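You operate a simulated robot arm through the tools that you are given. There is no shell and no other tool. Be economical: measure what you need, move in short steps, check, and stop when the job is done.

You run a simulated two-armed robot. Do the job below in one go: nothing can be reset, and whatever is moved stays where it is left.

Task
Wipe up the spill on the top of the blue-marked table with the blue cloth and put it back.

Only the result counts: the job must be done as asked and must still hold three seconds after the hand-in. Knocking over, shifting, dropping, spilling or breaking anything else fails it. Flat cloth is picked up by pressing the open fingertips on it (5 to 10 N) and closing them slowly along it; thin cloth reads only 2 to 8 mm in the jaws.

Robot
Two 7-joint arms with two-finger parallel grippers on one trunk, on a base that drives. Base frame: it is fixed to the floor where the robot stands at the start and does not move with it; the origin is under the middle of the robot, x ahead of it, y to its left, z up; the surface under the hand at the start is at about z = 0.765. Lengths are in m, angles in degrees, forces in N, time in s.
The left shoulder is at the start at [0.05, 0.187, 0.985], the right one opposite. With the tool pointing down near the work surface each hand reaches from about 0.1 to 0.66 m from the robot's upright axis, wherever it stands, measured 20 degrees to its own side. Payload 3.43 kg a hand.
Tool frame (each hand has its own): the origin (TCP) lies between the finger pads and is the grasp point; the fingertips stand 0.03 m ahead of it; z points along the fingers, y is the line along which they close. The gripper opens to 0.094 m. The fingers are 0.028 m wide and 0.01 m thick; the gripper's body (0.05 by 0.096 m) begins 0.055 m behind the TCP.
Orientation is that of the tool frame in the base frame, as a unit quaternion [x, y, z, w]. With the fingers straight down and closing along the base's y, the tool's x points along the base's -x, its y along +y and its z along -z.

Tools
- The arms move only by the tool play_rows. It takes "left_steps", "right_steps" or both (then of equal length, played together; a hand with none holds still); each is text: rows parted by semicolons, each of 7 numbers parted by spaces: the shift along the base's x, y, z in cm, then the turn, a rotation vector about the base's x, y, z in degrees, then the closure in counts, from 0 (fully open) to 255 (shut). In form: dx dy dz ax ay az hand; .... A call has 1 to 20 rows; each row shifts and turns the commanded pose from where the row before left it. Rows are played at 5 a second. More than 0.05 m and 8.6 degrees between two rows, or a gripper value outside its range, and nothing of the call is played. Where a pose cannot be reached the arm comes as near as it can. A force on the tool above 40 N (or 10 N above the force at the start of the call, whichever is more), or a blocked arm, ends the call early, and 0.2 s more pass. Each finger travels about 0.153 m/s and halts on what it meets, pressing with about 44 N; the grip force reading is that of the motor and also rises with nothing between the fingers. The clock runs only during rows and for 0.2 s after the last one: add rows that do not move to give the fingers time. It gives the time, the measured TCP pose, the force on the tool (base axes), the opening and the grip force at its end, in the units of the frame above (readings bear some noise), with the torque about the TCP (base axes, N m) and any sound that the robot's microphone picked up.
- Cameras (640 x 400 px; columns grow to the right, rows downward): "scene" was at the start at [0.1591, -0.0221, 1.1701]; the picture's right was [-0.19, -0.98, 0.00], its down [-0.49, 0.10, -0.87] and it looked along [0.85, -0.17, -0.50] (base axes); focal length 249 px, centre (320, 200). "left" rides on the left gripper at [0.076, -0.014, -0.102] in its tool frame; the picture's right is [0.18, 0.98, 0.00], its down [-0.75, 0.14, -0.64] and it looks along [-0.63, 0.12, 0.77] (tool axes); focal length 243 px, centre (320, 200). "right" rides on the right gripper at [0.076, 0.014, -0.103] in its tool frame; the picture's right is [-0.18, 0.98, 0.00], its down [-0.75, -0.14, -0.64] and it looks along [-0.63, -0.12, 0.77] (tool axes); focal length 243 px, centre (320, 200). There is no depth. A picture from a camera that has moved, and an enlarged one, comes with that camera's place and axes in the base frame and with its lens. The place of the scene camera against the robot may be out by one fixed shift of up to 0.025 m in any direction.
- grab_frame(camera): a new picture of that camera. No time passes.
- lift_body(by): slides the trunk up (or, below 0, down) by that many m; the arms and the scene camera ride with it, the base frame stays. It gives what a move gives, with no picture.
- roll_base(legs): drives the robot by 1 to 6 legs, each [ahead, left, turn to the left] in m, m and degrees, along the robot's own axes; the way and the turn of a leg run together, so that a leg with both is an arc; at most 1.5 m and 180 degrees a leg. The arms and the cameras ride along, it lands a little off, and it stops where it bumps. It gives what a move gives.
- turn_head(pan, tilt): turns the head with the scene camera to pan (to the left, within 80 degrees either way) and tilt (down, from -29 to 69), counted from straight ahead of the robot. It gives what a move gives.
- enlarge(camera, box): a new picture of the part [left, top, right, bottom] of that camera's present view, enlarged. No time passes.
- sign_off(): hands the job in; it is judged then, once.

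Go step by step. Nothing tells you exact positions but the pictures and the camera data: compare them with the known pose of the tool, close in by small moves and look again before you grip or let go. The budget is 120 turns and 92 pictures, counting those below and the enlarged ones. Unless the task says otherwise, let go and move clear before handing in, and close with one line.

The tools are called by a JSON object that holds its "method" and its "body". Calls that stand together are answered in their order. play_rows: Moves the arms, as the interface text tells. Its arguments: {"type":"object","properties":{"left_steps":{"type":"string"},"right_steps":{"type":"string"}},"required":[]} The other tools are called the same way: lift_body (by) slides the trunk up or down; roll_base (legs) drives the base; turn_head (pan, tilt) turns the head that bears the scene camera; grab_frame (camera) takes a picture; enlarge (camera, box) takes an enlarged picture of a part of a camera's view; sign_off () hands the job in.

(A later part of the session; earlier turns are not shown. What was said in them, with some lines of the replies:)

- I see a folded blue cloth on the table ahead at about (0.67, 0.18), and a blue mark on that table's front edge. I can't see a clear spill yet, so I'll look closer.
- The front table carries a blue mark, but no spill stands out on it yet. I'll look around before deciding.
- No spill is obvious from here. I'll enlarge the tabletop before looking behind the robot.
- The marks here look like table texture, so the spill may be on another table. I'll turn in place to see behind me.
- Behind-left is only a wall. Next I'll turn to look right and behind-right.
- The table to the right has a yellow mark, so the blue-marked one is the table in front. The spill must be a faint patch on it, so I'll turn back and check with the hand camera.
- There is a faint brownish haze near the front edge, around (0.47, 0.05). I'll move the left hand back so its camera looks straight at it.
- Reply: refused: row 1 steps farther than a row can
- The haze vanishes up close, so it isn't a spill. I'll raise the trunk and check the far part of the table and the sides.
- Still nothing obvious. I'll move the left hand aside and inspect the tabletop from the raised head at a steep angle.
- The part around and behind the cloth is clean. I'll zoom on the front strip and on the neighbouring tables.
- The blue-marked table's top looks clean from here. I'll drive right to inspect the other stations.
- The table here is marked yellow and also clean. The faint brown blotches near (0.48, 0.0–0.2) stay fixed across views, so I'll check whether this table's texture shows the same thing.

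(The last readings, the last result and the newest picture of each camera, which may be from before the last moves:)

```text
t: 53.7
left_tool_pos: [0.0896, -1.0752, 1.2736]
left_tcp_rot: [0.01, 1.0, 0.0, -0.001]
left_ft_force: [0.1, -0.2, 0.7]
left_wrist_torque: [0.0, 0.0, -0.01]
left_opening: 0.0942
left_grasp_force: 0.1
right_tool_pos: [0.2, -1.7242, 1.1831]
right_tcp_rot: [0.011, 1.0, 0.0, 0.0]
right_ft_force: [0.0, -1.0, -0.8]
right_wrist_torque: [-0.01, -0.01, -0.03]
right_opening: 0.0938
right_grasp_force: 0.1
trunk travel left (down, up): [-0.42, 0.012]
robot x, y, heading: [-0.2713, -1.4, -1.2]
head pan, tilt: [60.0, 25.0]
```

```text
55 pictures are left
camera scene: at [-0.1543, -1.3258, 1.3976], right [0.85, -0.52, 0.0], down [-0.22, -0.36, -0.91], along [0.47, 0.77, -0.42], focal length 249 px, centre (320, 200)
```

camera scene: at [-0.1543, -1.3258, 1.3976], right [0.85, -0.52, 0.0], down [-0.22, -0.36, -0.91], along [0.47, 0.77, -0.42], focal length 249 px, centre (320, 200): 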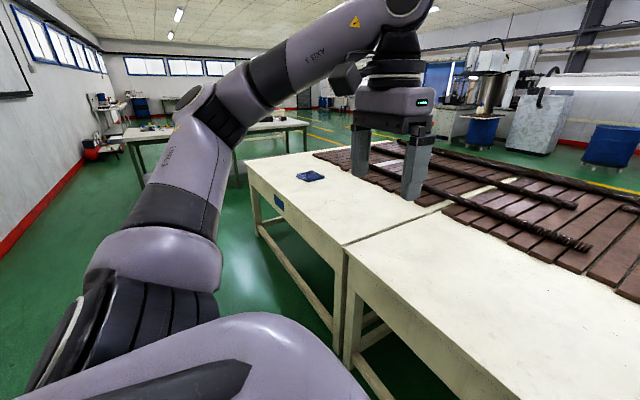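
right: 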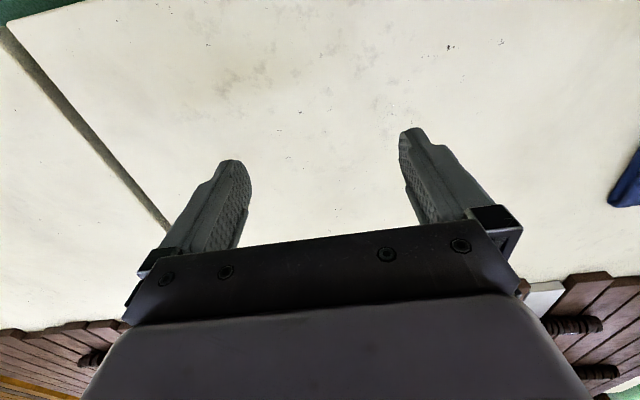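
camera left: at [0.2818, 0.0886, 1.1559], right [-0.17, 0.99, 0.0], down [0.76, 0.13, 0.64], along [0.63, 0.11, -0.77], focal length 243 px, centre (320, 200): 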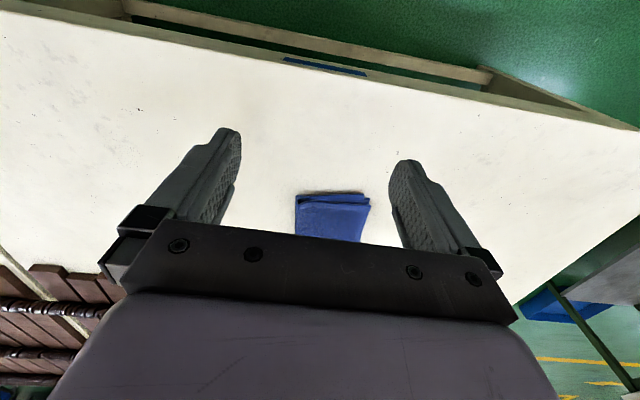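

I'll check the third table's mark and the left table before settling on an answer.

{"method": "turn_head", "body": {"pan": -65, "tilt": 20}}

{"method": "enlarge", "body": {"camera": "scene", "box": [100, 60, 420, 260]}}

{"method": "roll_base", "body": {"legs": [[0, 1.4, 0]]}}

{"method": "turn_head", "body": {"pan": 60, "tilt": 20}}

{"method": "enlarge", "body": {"camera": "scene", "box": [0, 50, 400, 300]}}

```text
t: 55.8
left_tool_pos: [0.0901, -1.0751, 1.2735]
left_tcp_rot: [0.011, 1.0, -0.001, -0.001]
left_ft_force: [-0.8, 0.1, -0.8]
left_wrist_torque: [0.0, 0.01, 0.01]
left_opening: 0.0937
left_grasp_force: 0.2
right_tool_pos: [0.2008, -1.7239, 1.1833]
right_tcp_rot: [0.011, 1.0, 0.0, 0.0]
right_ft_force: [0.4, -0.1, 0.4]
right_wrist_torque: [-0.01, 0.0, -0.01]
right_opening: 0.0944
right_grasp_force: 0.1
trunk travel left (down, up): [-0.42, 0.012]
robot x, y, heading: [-0.2705, -1.3984, -1.1]
head pan, tilt: [-65.0, 20.0]
```

```text
2.00 times, centred on (260, 160) of scene
camera zoom: at [-0.1644, -1.4897, 1.4057], right [-0.91, -0.4, 0.0], down [-0.14, 0.31, -0.94], along [0.38, -0.86, -0.34], focal length 499 px, centre (440, 280)
```

zoom: 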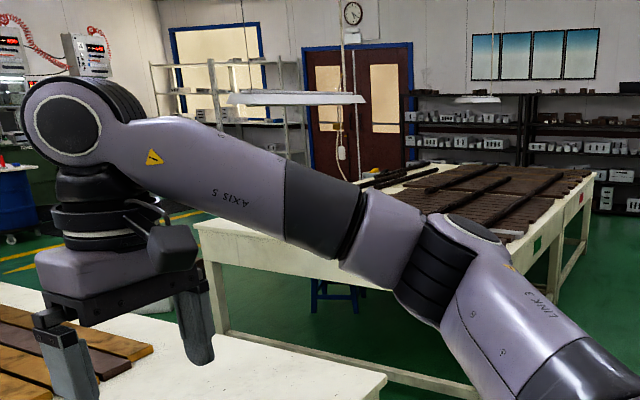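

```text
t: 68.2
left_tool_pos: [0.1207, 0.3192, 1.2738]
left_tcp_rot: [0.01, 1.0, 0.0, 0.0]
left_ft_force: [-0.9, -0.3, 0.3]
left_wrist_torque: [0.0, 0.02, 0.03]
left_opening: 0.094
left_grasp_force: 0.0
right_tool_pos: [0.2307, -0.3294, 1.1842]
right_tcp_rot: [0.01, 1.0, 0.0, 0.0]
right_ft_force: [0.1, 0.6, 0.4]
right_wrist_torque: [-0.02, 0.02, 0.02]
right_opening: 0.0939
right_grasp_force: 0.1
trunk travel left (down, up): [-0.42, 0.012]
robot x, y, heading: [-0.2439, -0.0085, -1.3]
head pan, tilt: [-65.0, 20.0]
```

```text
t: 70.2
left_tool_pos: [0.1206, 0.3185, 1.2729]
left_tcp_rot: [0.011, 1.0, 0.0, 0.0]
left_ft_force: [0.1, -0.2, 0.3]
left_wrist_torque: [0.04, -0.02, 0.0]
left_opening: 0.0943
left_grasp_force: 0.1
right_tool_pos: [0.2299, -0.3292, 1.1842]
right_tcp_rot: [0.01, 1.0, -0.001, 0.0]
right_ft_force: [0.0, -0.2, -0.1]
right_wrist_torque: [0.01, 0.02, -0.02]
right_opening: 0.0937
right_grasp_force: 0.0
trunk travel left (down, up): [-0.42, 0.012]
robot x, y, heading: [-0.2398, -0.0047, -1.4]
head pan, tilt: [60.0, 20.0]
```

```text
1.60 times, centred on (200, 175) of scene
camera zoom: at [-0.1236, 0.0696, 1.4057], right [0.85, -0.52, 0.0], down [-0.18, -0.29, -0.94], along [0.49, 0.8, -0.34], focal length 399 px, centre (512, 240)
```

zoom: 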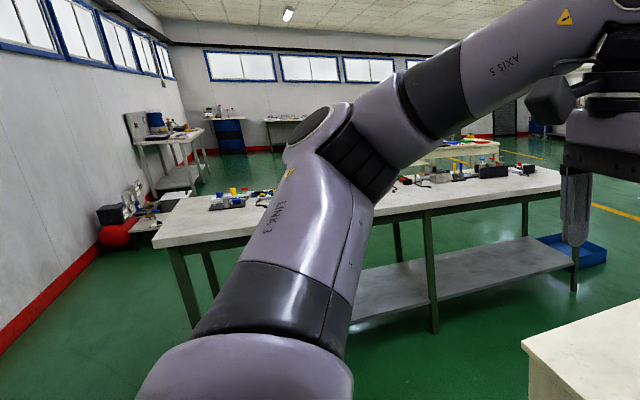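

The other tables are marked yellow, green and red, so blue is certainly this one. I'll lower the trunk and view its top at a glancing angle, where a thin film should show.

{"method": "turn_head", "body": {"pan": 0, "tilt": 25}}

{"method": "enlarge", "body": {"camera": "scene", "box": [120, 180, 520, 400]}}

{"method": "lift_body", "body": {"by": -0.3}}

{"method": "enlarge", "body": {"camera": "scene", "box": [120, 150, 520, 400]}}

```text
t: 71.5
left_tool_pos: [0.1208, 0.3189, 1.273]
left_tcp_rot: [0.01, 1.0, 0.001, -0.001]
left_ft_force: [-0.3, 0.3, -0.3]
left_wrist_torque: [-0.01, -0.01, -0.01]
left_opening: 0.0938
left_grasp_force: 0.0
right_tool_pos: [0.2304, -0.3301, 1.1825]
right_tcp_rot: [0.01, 1.0, 0.0, 0.0]
right_ft_force: [-0.4, 0.0, -0.7]
right_wrist_torque: [-0.03, -0.01, -0.06]
right_opening: 0.0941
right_grasp_force: 0.0
trunk travel left (down, up): [-0.42, 0.012]
robot x, y, heading: [-0.2427, -0.0035, -1.2]
head pan, tilt: [0.0, 25.0]
```

```text
1.60 times, centred on (320, 290) of scene
camera zoom: at [-0.0799, -0.0119, 1.3976], right [-0.02, -1.0, 0.0], down [-0.42, 0.01, -0.91], along [0.91, -0.02, -0.42], focal length 399 px, centre (320, 56)
```

zoom: 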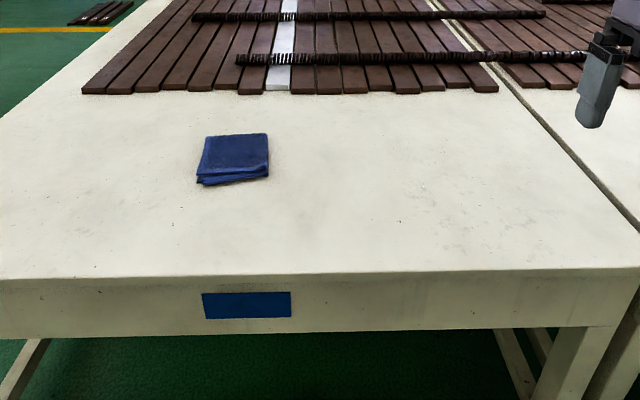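

```text
t: 74.5
left_tool_pos: [0.1203, 0.3189, 0.9736]
left_tcp_rot: [0.01, 1.0, 0.0, 0.001]
left_ft_force: [0.4, -0.2, 0.4]
left_wrist_torque: [0.02, 0.0, 0.01]
left_opening: 0.0942
left_grasp_force: 0.0
right_tool_pos: [0.2306, -0.33, 0.8839]
right_tcp_rot: [0.01, 1.0, 0.0, 0.0]
right_ft_force: [-0.9, -0.1, 0.2]
right_wrist_torque: [-0.01, -0.01, 0.0]
right_opening: 0.094
right_grasp_force: 0.1
trunk travel left (down, up): [-0.12, 0.312]
robot x, y, heading: [-0.2442, -0.0058, -1.4]
head pan, tilt: [0.0, 25.0]
```

```text
1.60 times, centred on (320, 275) of scene
camera zoom: at [-0.0799, -0.012, 1.0976], right [-0.02, -1.0, 0.0], down [-0.42, 0.01, -0.91], along [0.91, -0.02, -0.42], focal length 399 px, centre (320, 80)
```

zoom: 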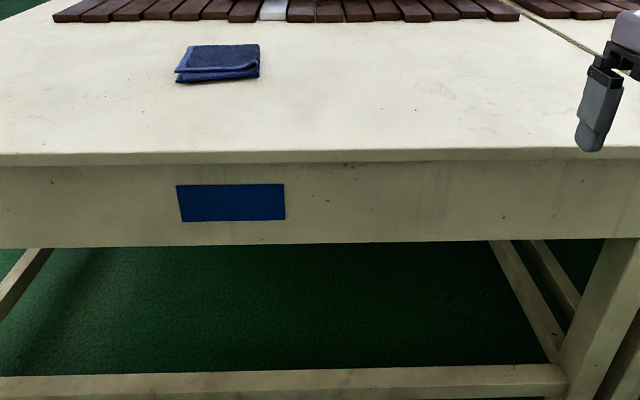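

Faint spots at about (0.48, 0.1) and (0.48, 0.0) still show from here. I'll drive back in and look at them with the hand camera close above.

{"method": "roll_base", "body": {"legs": [[0.24, 0, 1.3]]}}

{"method": "play_rows", "body": {"left_steps": "0 -4.5 0 0 0 0 0; 0 -4.5 0 0 0 0 0; 0 -4.5 0 0 0 0 0; 0 -4.5 0 0 0 0 0; 0 -4.5 0 0 0 0 0;0 0 -4.5 0 0 0 0; 0 0 -4.5 0 0 0 0;0 0 0 0 0 0 0"}}

{"method": "grab_frame", "body": {"camera": "left"}}

{"method": "enlarge", "body": {"camera": "left", "box": [160, 20, 480, 220]}}

```text
t: 76.3
left_tool_pos: [0.353, 0.3251, 0.9734]
left_tcp_rot: [-0.001, 1.0, 0.0, 0.0]
left_ft_force: [1.0, -1.6, -0.3]
left_wrist_torque: [0.0, -0.01, 0.0]
left_opening: 0.0938
left_grasp_force: 0.2
right_tool_pos: [0.4785, -0.3211, 0.8835]
right_tcp_rot: [0.0, 1.0, 0.0, 0.001]
right_ft_force: [-0.2, 0.2, 0.2]
right_wrist_torque: [0.02, 0.01, 0.02]
right_opening: 0.0939
right_grasp_force: 0.0
trunk travel left (down, up): [-0.12, 0.312]
robot x, y, heading: [-0.0056, -0.0039, 0.4]
head pan, tilt: [0.0, 25.0]
```

```text
t: 78.1
left_tool_pos: [0.3533, 0.0995, 0.8838]
left_tcp_rot: [-0.001, 1.0, 0.001, 0.0]
left_ft_force: [0.0, -0.4, -0.7]
left_wrist_torque: [0.01, 0.0, -0.03]
left_opening: 0.0939
left_grasp_force: 0.0
right_tool_pos: [0.4792, -0.3214, 0.8833]
right_tcp_rot: [-0.001, 1.0, 0.0, 0.0]
right_ft_force: [0.6, 1.0, -1.8]
right_wrist_torque: [0.0, -0.01, -0.01]
right_opening: 0.0939
right_grasp_force: 0.1
trunk travel left (down, up): [-0.12, 0.312]
robot x, y, heading: [-0.0005, -0.0079, 0.1]
head pan, tilt: [0.0, 25.0]
```

```text
50 pictures are left
camera left: at [0.276, 0.0863, 0.9854], right [-0.19, 0.98, 0.0], down [0.75, 0.14, 0.64], along [0.63, 0.12, -0.77], focal length 243 px, centre (320, 200)
```

left: 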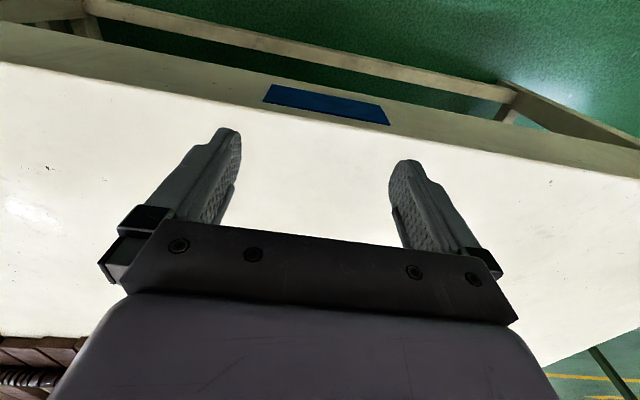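

```text
2.00 times, centred on (320, 120) of left
camera zoom: at [0.276, 0.0863, 0.9854], right [-0.19, 0.98, 0.0], down [0.75, 0.14, 0.64], along [0.63, 0.12, -0.77], focal length 485 px, centre (320, 360)
```

zoom: 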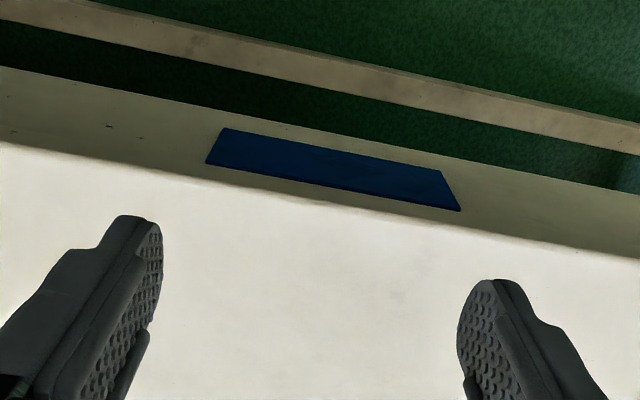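

A glossy highlight now shows at about (0.55, -0.22), which suggests a clear, wet patch. I'll zoom in on it.

{"method": "enlarge", "body": {"camera": "left", "box": [0, 150, 160, 250]}}

{"method": "turn_head", "body": {"pan": -25, "tilt": 35}}

{"method": "enlarge", "body": {"camera": "scene", "box": [160, 100, 480, 300]}}

{"method": "grab_frame", "body": {"camera": "right"}}

```text
4.00 times, centred on (80, 200) of left
camera zoom: at [0.276, 0.0863, 0.9854], right [-0.19, 0.98, 0.0], down [0.75, 0.14, 0.64], along [0.63, 0.12, -0.77], focal length 970 px, centre (1280, 200)
```

zoom: 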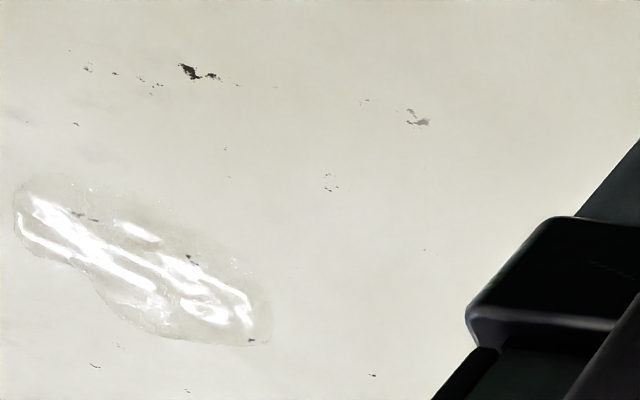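

```text
t: 79.0
left_tool_pos: [0.3531, 0.1006, 0.8833]
left_tcp_rot: [-0.001, 1.0, 0.0, 0.0]
left_ft_force: [-0.8, -0.1, 0.4]
left_wrist_torque: [0.0, -0.01, 0.04]
left_opening: 0.094
left_grasp_force: 0.1
right_tool_pos: [0.4788, -0.3209, 0.8835]
right_tcp_rot: [-0.001, 1.0, 0.0, 0.0]
right_ft_force: [0.0, -0.1, -0.6]
right_wrist_torque: [-0.01, -0.03, -0.01]
right_opening: 0.0939
right_grasp_force: 0.0
trunk travel left (down, up): [-0.12, 0.312]
robot x, y, heading: [-0.004, -0.0039, 0.3]
head pan, tilt: [-25.0, 35.0]
```

```text
2.00 times, centred on (320, 200) of scene
camera zoom: at [0.1485, -0.048, 1.0818], right [-0.42, -0.91, 0.0], down [-0.52, 0.24, -0.82], along [0.74, -0.34, -0.57], focal length 499 px, centre (320, 200)
```

zoom: 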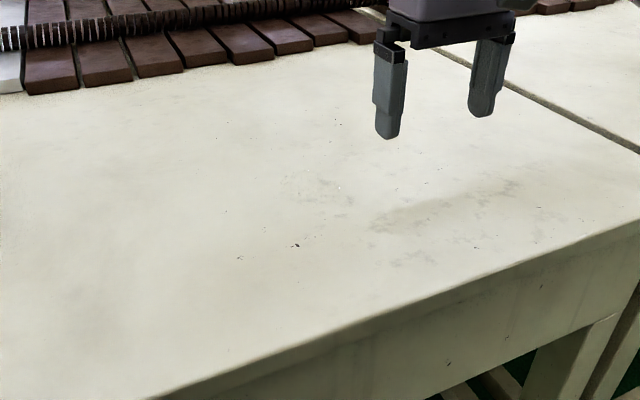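

```text
46 pictures are left
camera right: at [0.4034, -0.3064, 0.9858], right [0.18, 0.98, 0.0], down [0.75, -0.14, 0.64], along [0.63, -0.12, -0.77], focal length 243 px, centre (320, 200)
```

right: 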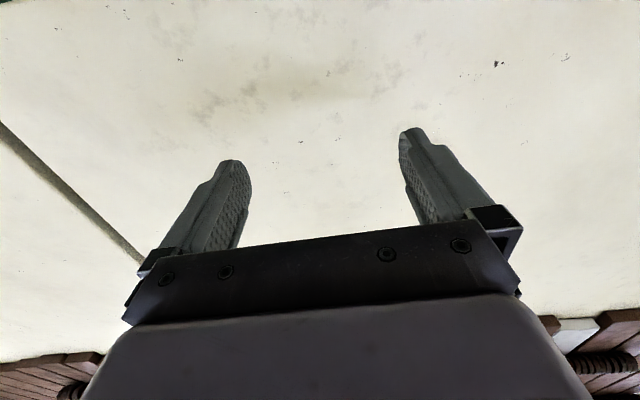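

There is a clear water spill at x 0.51–0.59, y -0.255 to -0.19, visible only at a glancing angle. I'll bring the left hand over the cloth (about 15 cm square, centre 0.663, 0.176), slightly towards me for reach.

{"method": "play_rows", "body": {"left_steps": "4.1 1.1 0 0 0 0 0; 4.1 1.1 0 0 0 0 0; 4.1 1.1 0 0 0 0 0; 4.1 1.1 0 0 0 0 0; 4.1 1.1 0 0 0 0 0; 4.1 1.1 0 0 0 0 0; 4 1 0 0 0 0 0; 0 0 0 0 0 0 0;0 0 0 0 0 0 0"}}

{"method": "grab_frame", "body": {"camera": "left"}}

{"method": "turn_head", "body": {"pan": 10, "tilt": 30}}

{"method": "grab_frame", "body": {"camera": "scene"}}

```text
t: 81.0
left_tool_pos: [0.61, 0.183, 0.876]
left_tcp_rot: [0.0, 1.0, 0.0, 0.001]
left_ft_force: [0.2, -1.3, 0.3]
left_wrist_torque: [-0.01, -0.02, -0.01]
left_opening: 0.094
left_grasp_force: 0.0
left hand out of reach, approached as far as the arm can: row 7
right_tool_pos: [0.478, -0.3204, 0.8835]
right_tcp_rot: [-0.001, 1.0, 0.001, 0.0]
right_ft_force: [0.3, 0.3, -0.3]
right_wrist_torque: [-0.01, 0.03, -0.04]
right_opening: 0.094
right_grasp_force: 0.0
trunk travel left (down, up): [-0.12, 0.312]
robot x, y, heading: [-0.0007, -0.0076, 0.1]
head pan, tilt: [-25.0, 35.0]
```

```text
45 pictures are left
camera left: at [0.5318, 0.169, 0.9782], right [-0.19, 0.98, 0.0], down [0.75, 0.14, 0.64], along [0.63, 0.12, -0.77], focal length 243 px, centre (320, 200)
```

left: 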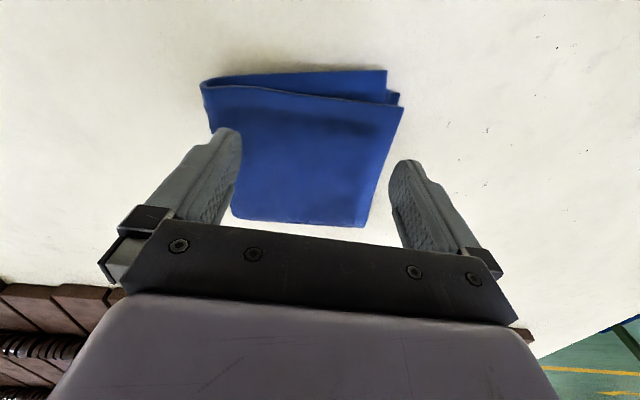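

```text
t: 82.0
left_tool_pos: [0.6095, 0.1835, 0.8757]
left_tcp_rot: [-0.001, 1.0, 0.0, 0.001]
left_ft_force: [-0.1, -0.5, 0.0]
left_wrist_torque: [0.0, -0.01, 0.02]
left_opening: 0.094
left_grasp_force: 0.1
right_tool_pos: [0.4786, -0.3204, 0.8838]
right_tcp_rot: [-0.001, 1.0, 0.0, 0.0]
right_ft_force: [0.2, -0.2, -1.1]
right_wrist_torque: [-0.03, 0.04, 0.03]
right_opening: 0.0942
right_grasp_force: 0.0
trunk travel left (down, up): [-0.12, 0.312]
robot x, y, heading: [-0.001, -0.0076, 0.2]
head pan, tilt: [10.0, 30.0]
```

```text
44 pictures are left
camera scene: at [0.1576, 0.0048, 1.0896], right [0.17, -0.98, 0.0], down [-0.49, -0.09, -0.87], along [0.85, 0.15, -0.5], focal length 249 px, centre (320, 200)
```

scene: 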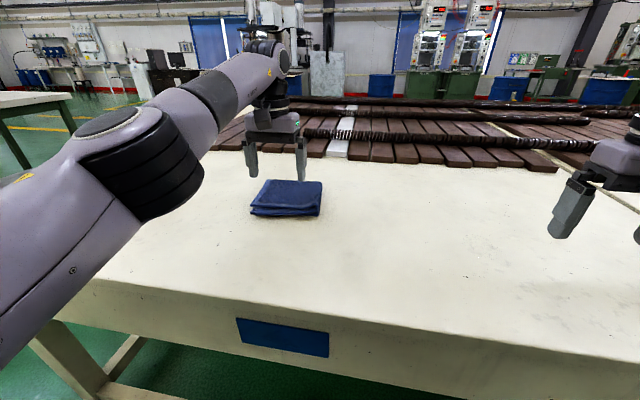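

The cloth is confirmed centred at about (0.66, 0.175), but the arm ran out of reach at x = 0.61. I'll raise the trunk by 0.08 m to improve reach, then move on and down.

{"method": "lift_body", "body": {"by": 0.09}}

{"method": "play_rows", "body": {"left_steps": "0 0 -4 0 0 0 0; 2 -0.4 -4 0 0 0 0; 2 -0.4 -2 0 0 0 0; 0 0 0 0 0 0 0;0 0 0 0 0 0 0"}}

```text
t: 83.3
left_tool_pos: [0.6096, 0.1832, 0.9654]
left_tcp_rot: [-0.001, 1.0, 0.0, 0.0]
left_ft_force: [0.5, 0.7, -0.2]
left_wrist_torque: [-0.01, -0.02, 0.0]
left_opening: 0.0942
left_grasp_force: 0.0
right_tool_pos: [0.4786, -0.3209, 0.9742]
right_tcp_rot: [-0.001, 1.0, 0.0, 0.0]
right_ft_force: [-0.5, 0.3, -0.5]
right_wrist_torque: [0.01, 0.01, -0.04]
right_opening: 0.0939
right_grasp_force: 0.1
trunk travel left (down, up): [-0.21, 0.222]
robot x, y, heading: [-0.0017, -0.0025, 0.3]
head pan, tilt: [10.0, 30.0]
```

```text
t: 84.5
left_tool_pos: [0.6238, 0.1791, 0.8955]
left_tcp_rot: [-0.002, 1.0, 0.0, 0.001]
left_ft_force: [-0.3, 0.3, 0.0]
left_wrist_torque: [0.02, 0.03, 0.04]
left_opening: 0.0938
left_grasp_force: 0.1
left hand out of reach, approached as far as the arm can: row 1, 2, 3
right_tool_pos: [0.4792, -0.3212, 0.9729]
right_tcp_rot: [-0.001, 1.0, 0.001, 0.0]
right_ft_force: [0.5, -0.8, 0.5]
right_wrist_torque: [0.0, -0.01, 0.01]
right_opening: 0.0942
right_grasp_force: 0.0
trunk travel left (down, up): [-0.21, 0.222]
robot x, y, heading: [0.0007, -0.0087, 0.1]
head pan, tilt: [10.0, 30.0]
```

The cloth's near part at x ≈ 0.62 is within reach, so I'll pull the command back and come down gently above it.

{"method": "play_rows", "body": {"left_steps": "-3 0 0 0 0 0 0; -2 0 0 0 0 0 0; 0 0 -2 0 0 0 0;0 0 0 0 0 0 0;0 0 0 0 0 0 0"}}

```text
t: 85.7
left_tool_pos: [0.5743, 0.179, 0.8769]
left_tcp_rot: [-0.001, 1.0, -0.001, 0.001]
left_ft_force: [-0.2, -0.4, -0.5]
left_wrist_torque: [-0.01, -0.03, -0.04]
left_opening: 0.0938
left_grasp_force: 0.1
right_tool_pos: [0.4778, -0.3208, 0.9732]
right_tcp_rot: [-0.001, 1.0, 0.0, 0.0]
right_ft_force: [0.6, -0.6, -0.5]
right_wrist_torque: [0.02, -0.03, 0.02]
right_opening: 0.094
right_grasp_force: 0.0
trunk travel left (down, up): [-0.21, 0.222]
robot x, y, heading: [-0.0006, -0.0026, -0.1]
head pan, tilt: [10.0, 30.0]
```

{"method": "play_rows", "body": {"left_steps": "0 0 -3 0 0 0 0; 1.5 0 -1.5 0 0 0 0; 1.5 -0.2 0 0 0 0 0; 1.5 -0.2 0 0 0 0 0;0 0 0 0 0 0 0;0 0 0 0 0 0 0"}}

{"method": "grab_frame", "body": {"camera": "left"}}

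```text
t: 87.1
left_tool_pos: [0.6198, 0.1743, 0.8318]
left_tcp_rot: [-0.001, 1.0, -0.001, 0.001]
left_ft_force: [-0.3, 0.3, 0.1]
left_wrist_torque: [-0.01, 0.0, 0.0]
left_opening: 0.0942
left_grasp_force: 0.1
right_tool_pos: [0.4778, -0.3215, 0.9737]
right_tcp_rot: [-0.001, 1.0, 0.0, 0.0]
right_ft_force: [-1.0, -0.5, 0.9]
right_wrist_torque: [0.03, 0.0, 0.02]
right_opening: 0.0943
right_grasp_force: 0.0
trunk travel left (down, up): [-0.21, 0.222]
robot x, y, heading: [-0.0026, -0.0075, 0.2]
head pan, tilt: [10.0, 30.0]
```

```text
43 pictures are left
camera left: at [0.5427, 0.1609, 0.9341], right [-0.19, 0.98, 0.0], down [0.75, 0.14, 0.64], along [0.63, 0.12, -0.77], focal length 243 px, centre (320, 200)
```

left: 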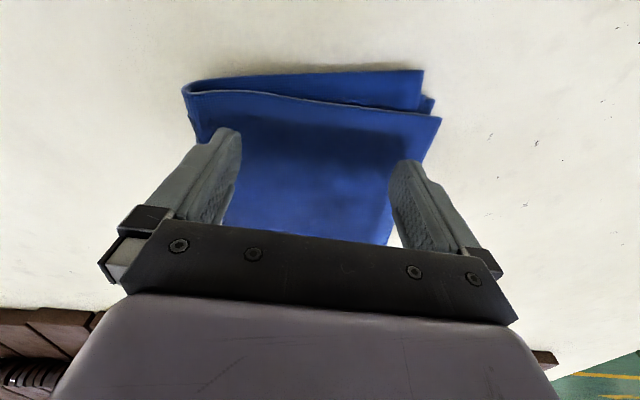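

Both fingertips are over the cloth, so I'll lower in small steps until I feel contact.

{"method": "play_rows", "body": {"left_steps": "1 0 -0.7 0 0 0 0; 0.5 0 -0.6 0 0 0 0; 0 0 -0.5 0 0 0 0; 0 0 0 0 0 0 0;0 0 0 0 0 0 0"}}

```text
t: 88.3
left_tool_pos: [0.6306, 0.1769, 0.8146]
left_tcp_rot: [0.0, 1.0, 0.0, 0.001]
left_ft_force: [0.8, -1.1, 0.9]
left_wrist_torque: [0.01, -0.01, 0.01]
left_opening: 0.0939
left_grasp_force: 0.1
left hand out of reach, approached as far as the arm can: row 2
right_tool_pos: [0.4785, -0.3213, 0.9733]
right_tcp_rot: [-0.001, 1.0, 0.0, 0.0]
right_ft_force: [-0.1, -0.3, 0.0]
right_wrist_torque: [-0.01, -0.01, -0.01]
right_opening: 0.0938
right_grasp_force: 0.0
trunk travel left (down, up): [-0.21, 0.222]
robot x, y, heading: [-0.0049, -0.0064, 0.3]
head pan, tilt: [10.0, 30.0]
```

{"method": "play_rows", "body": {"left_steps": "-0.8 0 -0.3 0 0 0 0; 0 0 -0.3 0 0 0 0; 0 0 0 0 0 0 0;0 0 0 0 0 0 0"}}

```text
t: 89.3
left_tool_pos: [0.6224, 0.1767, 0.8075]
left_tcp_rot: [-0.002, 1.0, 0.0, 0.001]
left_ft_force: [2.2, 1.0, 6.6]
left_wrist_torque: [0.07, -0.04, 0.01]
left_opening: 0.0933
left_grasp_force: 0.2
right_tool_pos: [0.4784, -0.3218, 0.9744]
right_tcp_rot: [-0.002, 1.0, 0.0, -0.001]
right_ft_force: [-0.5, -0.1, -0.2]
right_wrist_torque: [-0.02, -0.01, 0.01]
right_opening: 0.0939
right_grasp_force: 0.1
trunk travel left (down, up): [-0.21, 0.222]
robot x, y, heading: [0.0004, -0.0044, 0.3]
head pan, tilt: [10.0, 30.0]
```

Contact reads 6.6 N. I'll close slowly, pausing halfway to check.

{"method": "play_rows", "body": {"left_steps": "0 0 0 0 0 0 12; 0 0 0 0 0 0 24; 0 0 0 0 0 0 36; 0 0 0 0 0 0 48; 0 0 0 0 0 0 60; 0 0 0 0 0 0 72; 0 0 0 0 0 0 84; 0 0 0 0 0 0 96; 0 0 0 0 0 0 108; 0 0 0 0 0 0 120"}}

{"method": "grab_frame", "body": {"camera": "left"}}

```text
t: 91.5
left_tool_pos: [0.6225, 0.177, 0.8078]
left_tcp_rot: [-0.001, 1.0, 0.0, 0.001]
left_ft_force: [0.5, 0.2, 7.2]
left_wrist_torque: [0.02, -0.01, -0.03]
left_opening: 0.0493
left_grasp_force: 0.0
right_tool_pos: [0.4785, -0.3216, 0.9729]
right_tcp_rot: [0.0, 1.0, 0.0, 0.0]
right_ft_force: [0.2, 0.3, 0.0]
right_wrist_torque: [0.01, 0.02, -0.01]
right_opening: 0.0941
right_grasp_force: 0.1
trunk travel left (down, up): [-0.21, 0.222]
robot x, y, heading: [-0.0026, -0.0044, -0.0]
head pan, tilt: [10.0, 30.0]
```

```text
42 pictures are left
camera left: at [0.5451, 0.1627, 0.9102], right [-0.19, 0.98, 0.0], down [0.75, 0.14, 0.64], along [0.63, 0.12, -0.77], focal length 243 px, centre (320, 200)
```

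left: 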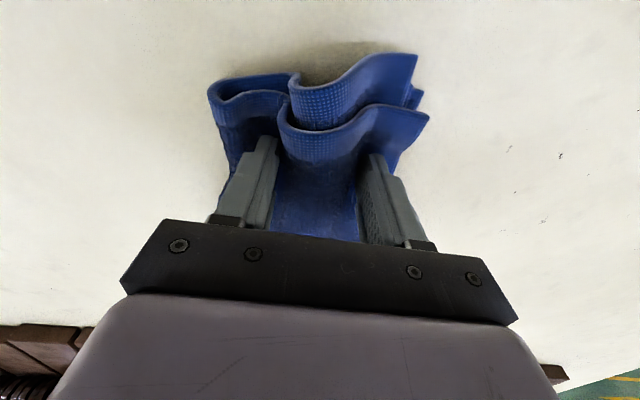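

The whole folded cloth is bunching between the fingers, so I'll keep closing.

{"method": "play_rows", "body": {"left_steps": "0 0 0 0 0 0 132; 0 0 0 0 0 0 144; 0 0 0 0 0 0 156; 0 0 0 0 0 0 168; 0 0 0 0 0 0 180; 0 0 0 0 0 0 192; 0 0 0 0 0 0 204; 0 0 0 0 0 0 216; 0 0 0 0 0 0 228; 0 0 0 0 0 0 240; 0 0 0 0 0 0 255; 0 0 0 0 0 0 255; 0 0 0 0 0 0 255"}}

{"method": "grab_frame", "body": {"camera": "left"}}

```text
t: 94.3
left_tool_pos: [0.623, 0.1757, 0.8083]
left_tcp_rot: [-0.001, 1.0, 0.0, 0.0]
left_ft_force: [-0.2, -0.3, 8.8]
left_wrist_torque: [-0.05, -0.03, -0.01]
left_opening: 0.0176
left_grasp_force: 43.8
right_tool_pos: [0.4781, -0.3205, 0.9744]
right_tcp_rot: [-0.001, 1.0, -0.001, 0.0]
right_ft_force: [0.8, 0.1, 0.1]
right_wrist_torque: [-0.02, 0.0, -0.01]
right_opening: 0.0942
right_grasp_force: 0.0
trunk travel left (down, up): [-0.21, 0.222]
robot x, y, heading: [0.0009, -0.0087, -0.0]
head pan, tilt: [10.0, 30.0]
```

```text
41 pictures are left
camera left: at [0.545, 0.1626, 0.9104], right [-0.19, 0.98, 0.0], down [0.75, 0.14, 0.64], along [0.63, 0.12, -0.77], focal length 243 px, centre (320, 200)
```

left: 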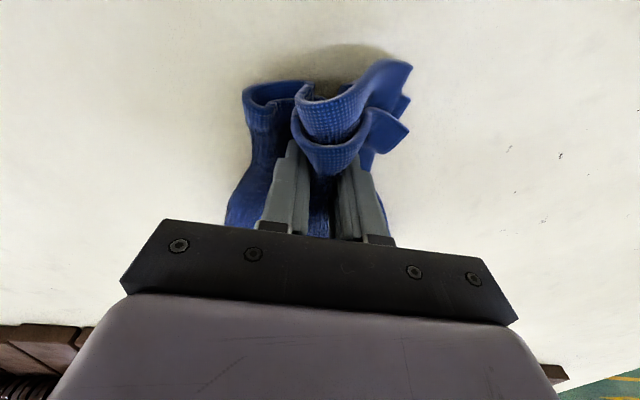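

It's firmly gripped with several layers between the fingers (17.6 mm). I'll lift it and look.

{"method": "play_rows", "body": {"left_steps": "0 0 2 0 0 0 255; -1 0 2 0 0 0 255; -2 0 3 0 0 0 255; -3 0 3 0 0 0 255;-2 0 0 0 0 0 255; 0 0 0 0 0 0 255; 0 0 0 0 0 0 255"}}

{"method": "grab_frame", "body": {"camera": "scene"}}

{"method": "grab_frame", "body": {"camera": "left"}}

```text
t: 95.9
left_tool_pos: [0.5414, 0.175, 0.9086]
left_tcp_rot: [-0.001, 1.0, 0.001, 0.001]
left_ft_force: [-1.2, 0.1, 0.1]
left_wrist_torque: [-0.02, 0.03, -0.02]
left_opening: 0.0173
left_grasp_force: 43.3
right_tool_pos: [0.4798, -0.3201, 0.9737]
right_tcp_rot: [0.0, 1.0, 0.0, 0.0]
right_ft_force: [-0.1, 0.0, -0.1]
right_wrist_torque: [-0.02, 0.03, 0.0]
right_opening: 0.0939
right_grasp_force: 0.1
trunk travel left (down, up): [-0.21, 0.222]
robot x, y, heading: [-0.003, -0.0075, 0.0]
head pan, tilt: [10.0, 30.0]
```

```text
40 pictures are left
camera scene: at [0.1577, 0.0048, 1.1796], right [0.18, -0.98, 0.0], down [-0.49, -0.09, -0.87], along [0.85, 0.15, -0.5], focal length 249 px, centre (320, 200)
```

scene: 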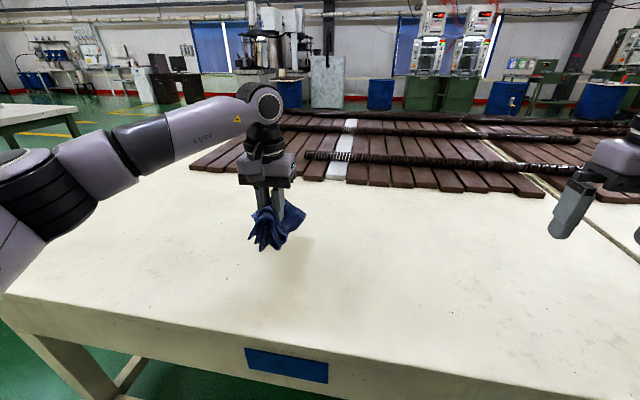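

```text
39 pictures are left
camera left: at [0.4643, 0.1627, 1.01], right [-0.19, 0.98, 0.0], down [0.75, 0.14, 0.64], along [0.63, 0.12, -0.77], focal length 243 px, centre (320, 200)
```

left: 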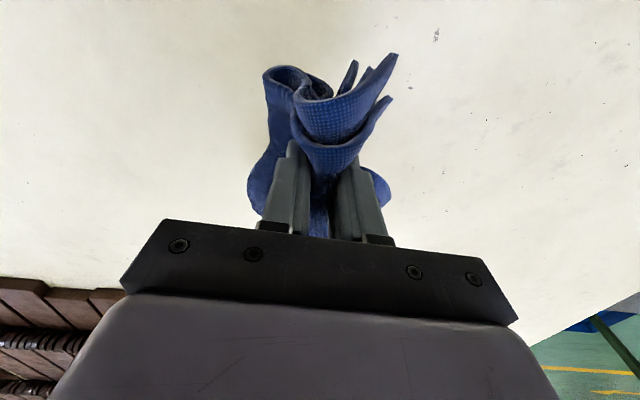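

The whole cloth is held. I'll strafe right 0.36 m so the spill sits in front of the left hand.

{"method": "roll_base", "body": {"legs": [[0, -0.36, 0]]}}

{"method": "turn_head", "body": {"pan": 15, "tilt": 40}}

{"method": "grab_frame", "body": {"camera": "scene"}}

{"method": "enlarge", "body": {"camera": "left", "box": [200, 0, 440, 250]}}

```text
t: 99.6
left_tool_pos: [0.5422, -0.1815, 0.9074]
left_tcp_rot: [-0.001, 1.0, 0.0, 0.001]
left_ft_force: [-0.1, -0.2, -0.7]
left_wrist_torque: [-0.03, 0.01, 0.0]
left_opening: 0.0175
left_grasp_force: 43.8
right_tool_pos: [0.4792, -0.6811, 0.9731]
right_tcp_rot: [-0.001, 1.0, 0.0, 0.002]
right_ft_force: [-0.1, 0.8, 0.1]
right_wrist_torque: [0.0, -0.01, -0.03]
right_opening: 0.0938
right_grasp_force: 0.0
trunk travel left (down, up): [-0.21, 0.222]
robot x, y, heading: [-0.0028, -0.3624, 0.2]
head pan, tilt: [10.0, 30.0]
```

```text
t: 100.3
left_tool_pos: [0.5434, -0.1822, 0.907]
left_tcp_rot: [-0.001, 1.0, 0.001, 0.001]
left_ft_force: [1.0, 0.2, -0.5]
left_wrist_torque: [-0.04, 0.05, 0.02]
left_opening: 0.0172
left_grasp_force: 44.8
right_tool_pos: [0.4804, -0.6788, 0.9727]
right_tcp_rot: [-0.001, 1.0, 0.0, 0.0]
right_ft_force: [0.5, -0.1, 0.2]
right_wrist_torque: [0.02, -0.02, 0.02]
right_opening: 0.094
right_grasp_force: 0.1
trunk travel left (down, up): [-0.21, 0.222]
robot x, y, heading: [-0.0029, -0.3646, 0.2]
head pan, tilt: [15.0, 40.0]
```

```text
38 pictures are left
camera scene: at [0.1513, -0.3473, 1.1643], right [0.26, -0.97, 0.0], down [-0.62, -0.17, -0.77], along [0.74, 0.2, -0.64], focal length 249 px, centre (320, 200)
```

scene: 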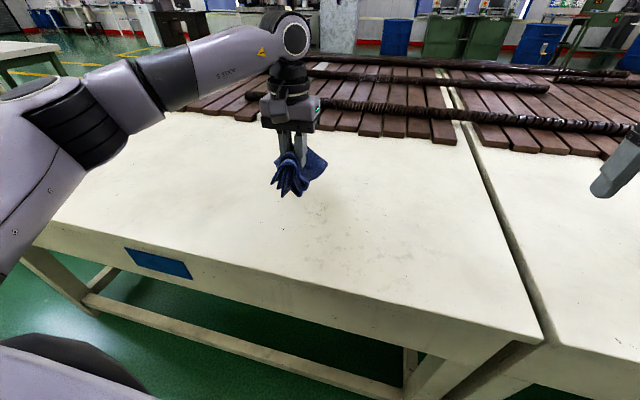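

```text
1.60 times, centred on (320, 125) of left
camera zoom: at [0.465, -0.1958, 1.0099], right [-0.19, 0.98, 0.0], down [0.75, 0.14, 0.64], along [0.63, 0.12, -0.77], focal length 388 px, centre (320, 320)
```

zoom: 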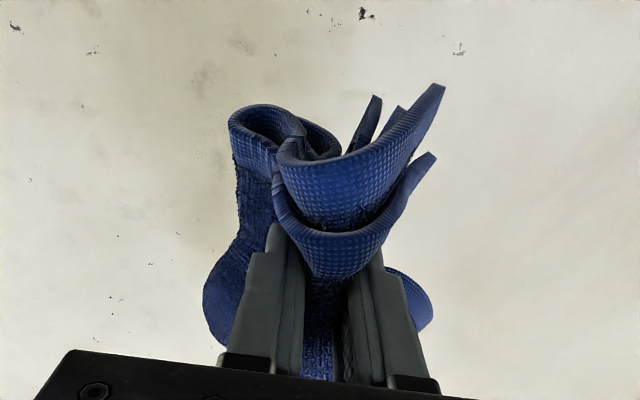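

I'll lower the cloth beside the spill at about (0.49, -0.18) until it presses lightly.

{"method": "play_rows", "body": {"left_steps": "-3 0 -2 0 0 0 255; -2 0 -3 0 0 0 255; 0 0 -2 0 0 0 255; 0 0 -1.5 0 0 0 255; 0 0 -1 0 0 0 255; 0 0 0 0 0 0 255; 0 0 0 0 0 0 255"}}

```text
t: 101.9
left_tool_pos: [0.4919, -0.1824, 0.814]
left_tcp_rot: [-0.001, 1.0, -0.001, 0.002]
left_ft_force: [-0.5, -0.3, 11.6]
left_wrist_torque: [-0.04, 0.03, 0.01]
left_opening: 0.0171
left_grasp_force: 44.2
right_tool_pos: [0.4776, -0.6804, 0.9726]
right_tcp_rot: [-0.001, 1.0, 0.0, 0.001]
right_ft_force: [0.5, 0.4, -0.5]
right_wrist_torque: [0.03, 0.01, 0.0]
right_opening: 0.0939
right_grasp_force: 0.1
trunk travel left (down, up): [-0.21, 0.222]
robot x, y, heading: [0.0004, -0.3668, -0.1]
head pan, tilt: [15.0, 40.0]
```

Contact is 11.6 N, a bit firm, so I'll ease up 2 mm and wipe in a zigzag across the spill.

{"method": "play_rows", "body": {"left_steps": "0 0 -0.0 0 0 0 255; 3 0 0.1 0 0 0 255; 3 0 0 0 0 0 255; 3 0 0 0 0 0 255; 3 0 0 0 0 0 255; 0 -2.5 0 0 0 0 255; -3 0 0 0 0 0 255; -3 0 0 0 0 0 255; -3 0 0 0 0 0 255; -3 0 0 0 0 0 255; 0 -2.5 0 0 0 0 255; 3 0 0 0 0 0 255; 3 0 0 0 0 0 255; 3 0 0 0 0 0 255; 3 0 0 0 0 0 255; 0 -2.5 0 0 0 0 255; -3 0 0 0 0 0 255; -3 0 0 0 0 0 255; -3 0 0 0 0 0 255; -3 0 0 0 0 0 255"}}

{"method": "grab_frame", "body": {"camera": "left"}}

```text
t: 106.1
left_tool_pos: [0.494, -0.2583, 0.8142]
left_tcp_rot: [-0.002, 1.0, -0.001, 0.001]
left_ft_force: [1.2, 0.2, 5.5]
left_wrist_torque: [0.0, -0.07, -0.02]
left_opening: 0.0173
left_grasp_force: 44.1
right_tool_pos: [0.4794, -0.6798, 0.9735]
right_tcp_rot: [-0.001, 1.0, 0.0, -0.001]
right_ft_force: [-0.3, -0.2, -0.1]
right_wrist_torque: [-0.02, 0.03, 0.01]
right_opening: 0.0942
right_grasp_force: 0.0
trunk travel left (down, up): [-0.21, 0.222]
robot x, y, heading: [0.0018, -0.3651, 0.2]
head pan, tilt: [15.0, 40.0]
```

```text
36 pictures are left
camera left: at [0.4157, -0.2709, 0.9163], right [-0.19, 0.98, 0.0], down [0.75, 0.14, 0.64], along [0.63, 0.12, -0.77], focal length 243 px, centre (320, 200)
```

left: 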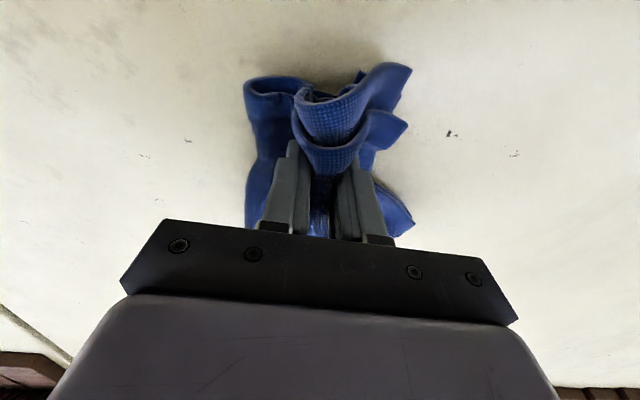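

First pass done. I'll do a crosswise second pass.

{"method": "play_rows", "body": {"left_steps": "1 0 0 0 0 0 255; 0 3.5 0 0 0 0 255; 0 3.5 0 0 0 0 255; 0 3 0 0 0 0 255; 2.5 0 0 0 0 0 255; 0 -3.5 0 0 0 0 255; 0 -3.5 0 0 0 0 255; 0 -3 0 0 0 0 255; 2.5 0 0 0 0 0 255; 0 3.5 0 0 0 0 255; 0 3.5 0 0 0 0 255; 0 3 0 0 0 0 255; 2.5 0 0 0 0 0 255; 0 -3.5 0 0 0 0 255; 0 -3.5 0 0 0 0 255; 0 -3 0 0 0 0 255; 1.5 0 0 0 0 0 255; 0 3.5 0 0 0 0 255; 0 3.5 0 0 0 0 255; 0 3 0 0 0 0 255"}}

{"method": "play_rows", "body": {"left_steps": "-2 0 3 0 0 0 255; -3 0 3 0 0 0 255; -3 0 2 0 0 0 255;0 0 0 0 0 0 255"}}

{"method": "roll_base", "body": {"legs": [[0, 0.36, 0]]}}

```text
t: 110.3
left_tool_pos: [0.5919, -0.158, 0.8136]
left_tcp_rot: [-0.001, 1.0, 0.0, 0.001]
left_ft_force: [1.1, -1.6, 6.7]
left_wrist_torque: [-0.02, -0.03, 0.0]
left_opening: 0.0171
left_grasp_force: 44.0
right_tool_pos: [0.4788, -0.6802, 0.9741]
right_tcp_rot: [-0.001, 1.0, -0.001, 0.0]
right_ft_force: [0.1, 0.2, -0.7]
right_wrist_torque: [0.02, 0.02, 0.02]
right_opening: 0.0941
right_grasp_force: 0.1
trunk travel left (down, up): [-0.21, 0.222]
robot x, y, heading: [-0.0046, -0.3618, 0.1]
head pan, tilt: [15.0, 40.0]
```

```text
t: 111.3
left_tool_pos: [0.5116, -0.1573, 0.8938]
left_tcp_rot: [-0.001, 1.0, 0.0, -0.001]
left_ft_force: [0.6, -0.9, -0.8]
left_wrist_torque: [-0.03, -0.01, 0.02]
left_opening: 0.0174
left_grasp_force: 44.0
right_tool_pos: [0.4781, -0.6799, 0.9726]
right_tcp_rot: [-0.001, 1.0, 0.001, 0.001]
right_ft_force: [0.6, 0.0, -0.4]
right_wrist_torque: [0.0, 0.03, 0.0]
right_opening: 0.0939
right_grasp_force: 0.0
trunk travel left (down, up): [-0.21, 0.222]
robot x, y, heading: [0.0011, -0.3658, 0.1]
head pan, tilt: [15.0, 40.0]
```

```text
t: 115.0
left_tool_pos: [0.5113, 0.2048, 0.893]
left_tcp_rot: [-0.001, 1.0, 0.001, 0.001]
left_ft_force: [0.1, 1.2, -1.2]
left_wrist_torque: [-0.05, 0.03, 0.02]
left_opening: 0.0172
left_grasp_force: 44.0
right_tool_pos: [0.4796, -0.3179, 0.9735]
right_tcp_rot: [0.0, 1.0, 0.001, 0.0]
right_ft_force: [0.1, -0.3, -0.1]
right_wrist_torque: [0.04, 0.01, 0.01]
right_opening: 0.0941
right_grasp_force: 0.1
trunk travel left (down, up): [-0.21, 0.222]
robot x, y, heading: [-0.0021, -0.0017, 0.2]
head pan, tilt: [15.0, 40.0]
```

Now I'll bring the left camera to the same viewpoint where the spill was visible, to check that it's gone.

{"method": "play_rows", "body": {"left_steps": "-4 -2.6 0 0 0 0 255; -4 -2.6 0 0 0 0 255; -4 -2.6 -0.5 0 0 0 255; -3.8 -2.6 -0.4 0 0 0 255;0 0 0 0 0 0 255"}}

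{"method": "grab_frame", "body": {"camera": "left"}}

{"method": "enlarge", "body": {"camera": "left", "box": [0, 150, 160, 250]}}

```text
t: 116.2
left_tool_pos: [0.3517, 0.0995, 0.8847]
left_tcp_rot: [0.0, 1.0, -0.001, 0.0]
left_ft_force: [-0.4, 0.7, 0.5]
left_wrist_torque: [-0.03, 0.03, 0.0]
left_opening: 0.0173
left_grasp_force: 44.3
right_tool_pos: [0.4794, -0.3185, 0.9733]
right_tcp_rot: [-0.001, 1.0, 0.0, -0.001]
right_ft_force: [0.0, 0.7, -0.2]
right_wrist_torque: [0.04, -0.02, 0.0]
right_opening: 0.094
right_grasp_force: 0.0
trunk travel left (down, up): [-0.21, 0.222]
robot x, y, heading: [-0.0032, -0.0036, 0.3]
head pan, tilt: [15.0, 40.0]
```

```text
35 pictures are left
camera left: at [0.2747, 0.0852, 0.9866], right [-0.19, 0.98, 0.0], down [0.75, 0.14, 0.64], along [0.63, 0.12, -0.77], focal length 243 px, centre (320, 200)
```

left: 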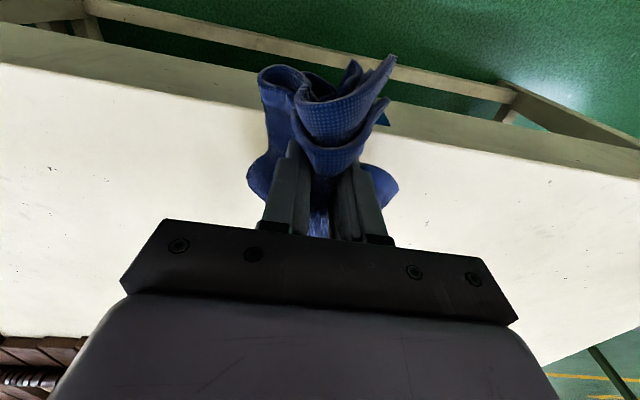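

```text
4.00 times, centred on (80, 200) of left
camera zoom: at [0.2747, 0.0852, 0.9866], right [-0.19, 0.98, 0.0], down [0.75, 0.14, 0.64], along [0.63, 0.12, -0.77], focal length 970 px, centre (1280, 200)
```

zoom: 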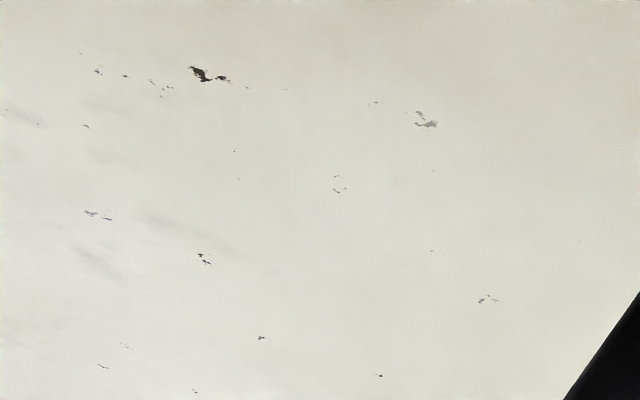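

The spill is completely gone. Now I'll carry the cloth back to where I gripped it (0.6225, 0.176), touching down softly.

{"method": "play_rows", "body": {"left_steps": "4 1.3 0 0 0 0 255; 4 1.3 0 0 0 0 255; 4 1.3 0 0 0 0 255; 4 1.3 0 0 0 0 255; 4 1.3 -0.5 0 0 0 255; 4 1.1 -0.5 0 0 0 255; 3.1 0 -1 0 0 0 255; 0 0 -2 0 0 0 255; 0 0 -2 0 0 0 255; 0 0 -1 0 0 0 255; 0 0 0 0 0 0 255; 0 0 0 0 0 0 255"}}

{"method": "grab_frame", "body": {"camera": "left"}}

```text
t: 118.8
left_tool_pos: [0.6237, 0.1761, 0.8147]
left_tcp_rot: [0.0, 1.0, 0.001, 0.001]
left_ft_force: [1.7, -1.3, 7.4]
left_wrist_torque: [-0.09, -0.05, 0.0]
left_opening: 0.017
left_grasp_force: 43.6
right_tool_pos: [0.4779, -0.3183, 0.9747]
right_tcp_rot: [-0.001, 1.0, 0.0, 0.0]
right_ft_force: [-0.7, 0.4, 0.2]
right_wrist_torque: [0.0, 0.02, 0.02]
right_opening: 0.094
right_grasp_force: 0.1
trunk travel left (down, up): [-0.21, 0.222]
robot x, y, heading: [0.0006, -0.0061, 0.4]
head pan, tilt: [15.0, 40.0]
```

```text
33 pictures are left
camera left: at [0.5465, 0.1615, 0.9173], right [-0.19, 0.98, 0.0], down [0.75, 0.14, 0.64], along [0.63, 0.12, -0.76], focal length 243 px, centre (320, 200)
```

left: 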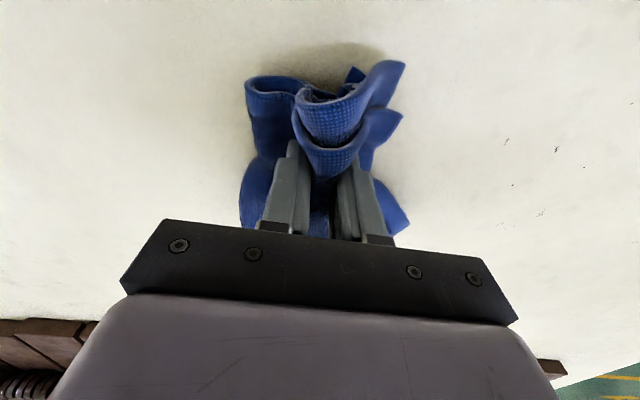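

Touchdown at 7.4 N, right where it was picked up. I'll open slowly so the cloth spreads back.

{"method": "play_rows", "body": {"left_steps": "0 0 -0.2 0 0 0 240; 0 0 0 0 0 0 220; 0 0 0 0 0 0 205; 0 0 0 0 0 0 190; 0 0 0 0 0 0 175; 0 0 0 0 0 0 160; 0 0 0 0 0 0 145; 0 0 0 0 0 0 130; 0 0 0 0 0 0 115; 0 0 0 0 0 0 100; 0 0 0 0 0 0 85; 0 0 0 0 0 0 70; 0 0 0 0 0 0 55; 0 0 0 0 0 0 40; 0 0 0 0 0 0 20; 0 0 0 0 0 0 0; 0 0 0 0 0 0 0"}}

{"method": "play_rows", "body": {"left_steps": "0 0 1 0 0 0 0; 0 0 2 0 0 0 0; 0 0 3 0 0 0 0; -3 0 3 0 0 0 0; -4 0 2 0 0 0 0; -4 0 2 0 0 0 0; 0 0 0 0 0 0 0;0 0 0 0 0 0 0"}}

{"method": "grab_frame", "body": {"camera": "left"}}

{"method": "grab_frame", "body": {"camera": "scene"}}

```text
t: 122.5
left_tool_pos: [0.6236, 0.1752, 0.8124]
left_tcp_rot: [0.0, 1.0, 0.0, 0.001]
left_ft_force: [0.0, -0.2, -0.3]
left_wrist_torque: [0.0, 0.0, -0.02]
left_opening: 0.0942
left_grasp_force: 0.0
right_tool_pos: [0.4789, -0.3174, 0.9737]
right_tcp_rot: [-0.001, 1.0, 0.0, 0.0]
right_ft_force: [0.0, 0.4, 0.1]
right_wrist_torque: [-0.02, -0.02, -0.01]
right_opening: 0.0942
right_grasp_force: 0.0
trunk travel left (down, up): [-0.21, 0.222]
robot x, y, heading: [-0.0063, -0.007, -0.1]
head pan, tilt: [15.0, 40.0]
```

```text
t: 124.2
left_tool_pos: [0.5139, 0.1753, 0.9431]
left_tcp_rot: [-0.001, 1.0, 0.0, 0.001]
left_ft_force: [0.7, -0.4, 0.1]
left_wrist_torque: [-0.01, -0.01, -0.03]
left_opening: 0.0941
left_grasp_force: 0.1
right_tool_pos: [0.4788, -0.318, 0.9728]
right_tcp_rot: [-0.001, 1.0, 0.0, 0.0]
right_ft_force: [-0.3, -0.4, -0.5]
right_wrist_torque: [0.01, -0.01, -0.02]
right_opening: 0.0942
right_grasp_force: 0.0
trunk travel left (down, up): [-0.21, 0.222]
robot x, y, heading: [-0.0002, -0.0051, 0.2]
head pan, tilt: [15.0, 40.0]
```

```text
32 pictures are left
camera left: at [0.4375, 0.1623, 1.0448], right [-0.19, 0.98, 0.0], down [0.75, 0.14, 0.64], along [0.63, 0.12, -0.77], focal length 243 px, centre (320, 200)
```

left: 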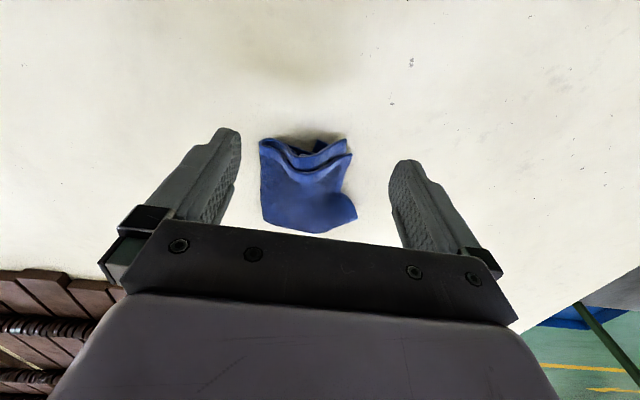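

```text
31 pictures are left
camera scene: at [0.1508, 0.0141, 1.1643], right [0.26, -0.97, 0.0], down [-0.62, -0.17, -0.77], along [0.74, 0.2, -0.64], focal length 249 px, centre (320, 200)
```

scene: 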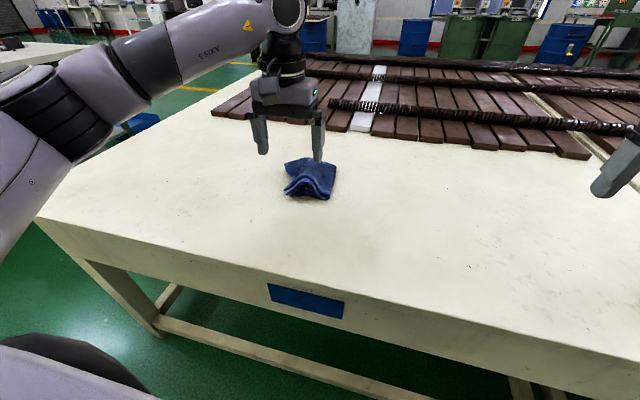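

The cloth lies back in its place, about 1 cm from its original centre. The spill is gone, and both hands are open and clear.

{"method": "sign_off", "body": {}}

```text
The job is handed in.
```

I wiped up the clear spill on the blue-marked table and put the blue cloth back within about 1 cm of where it lay, though it is slightly rumpled now.
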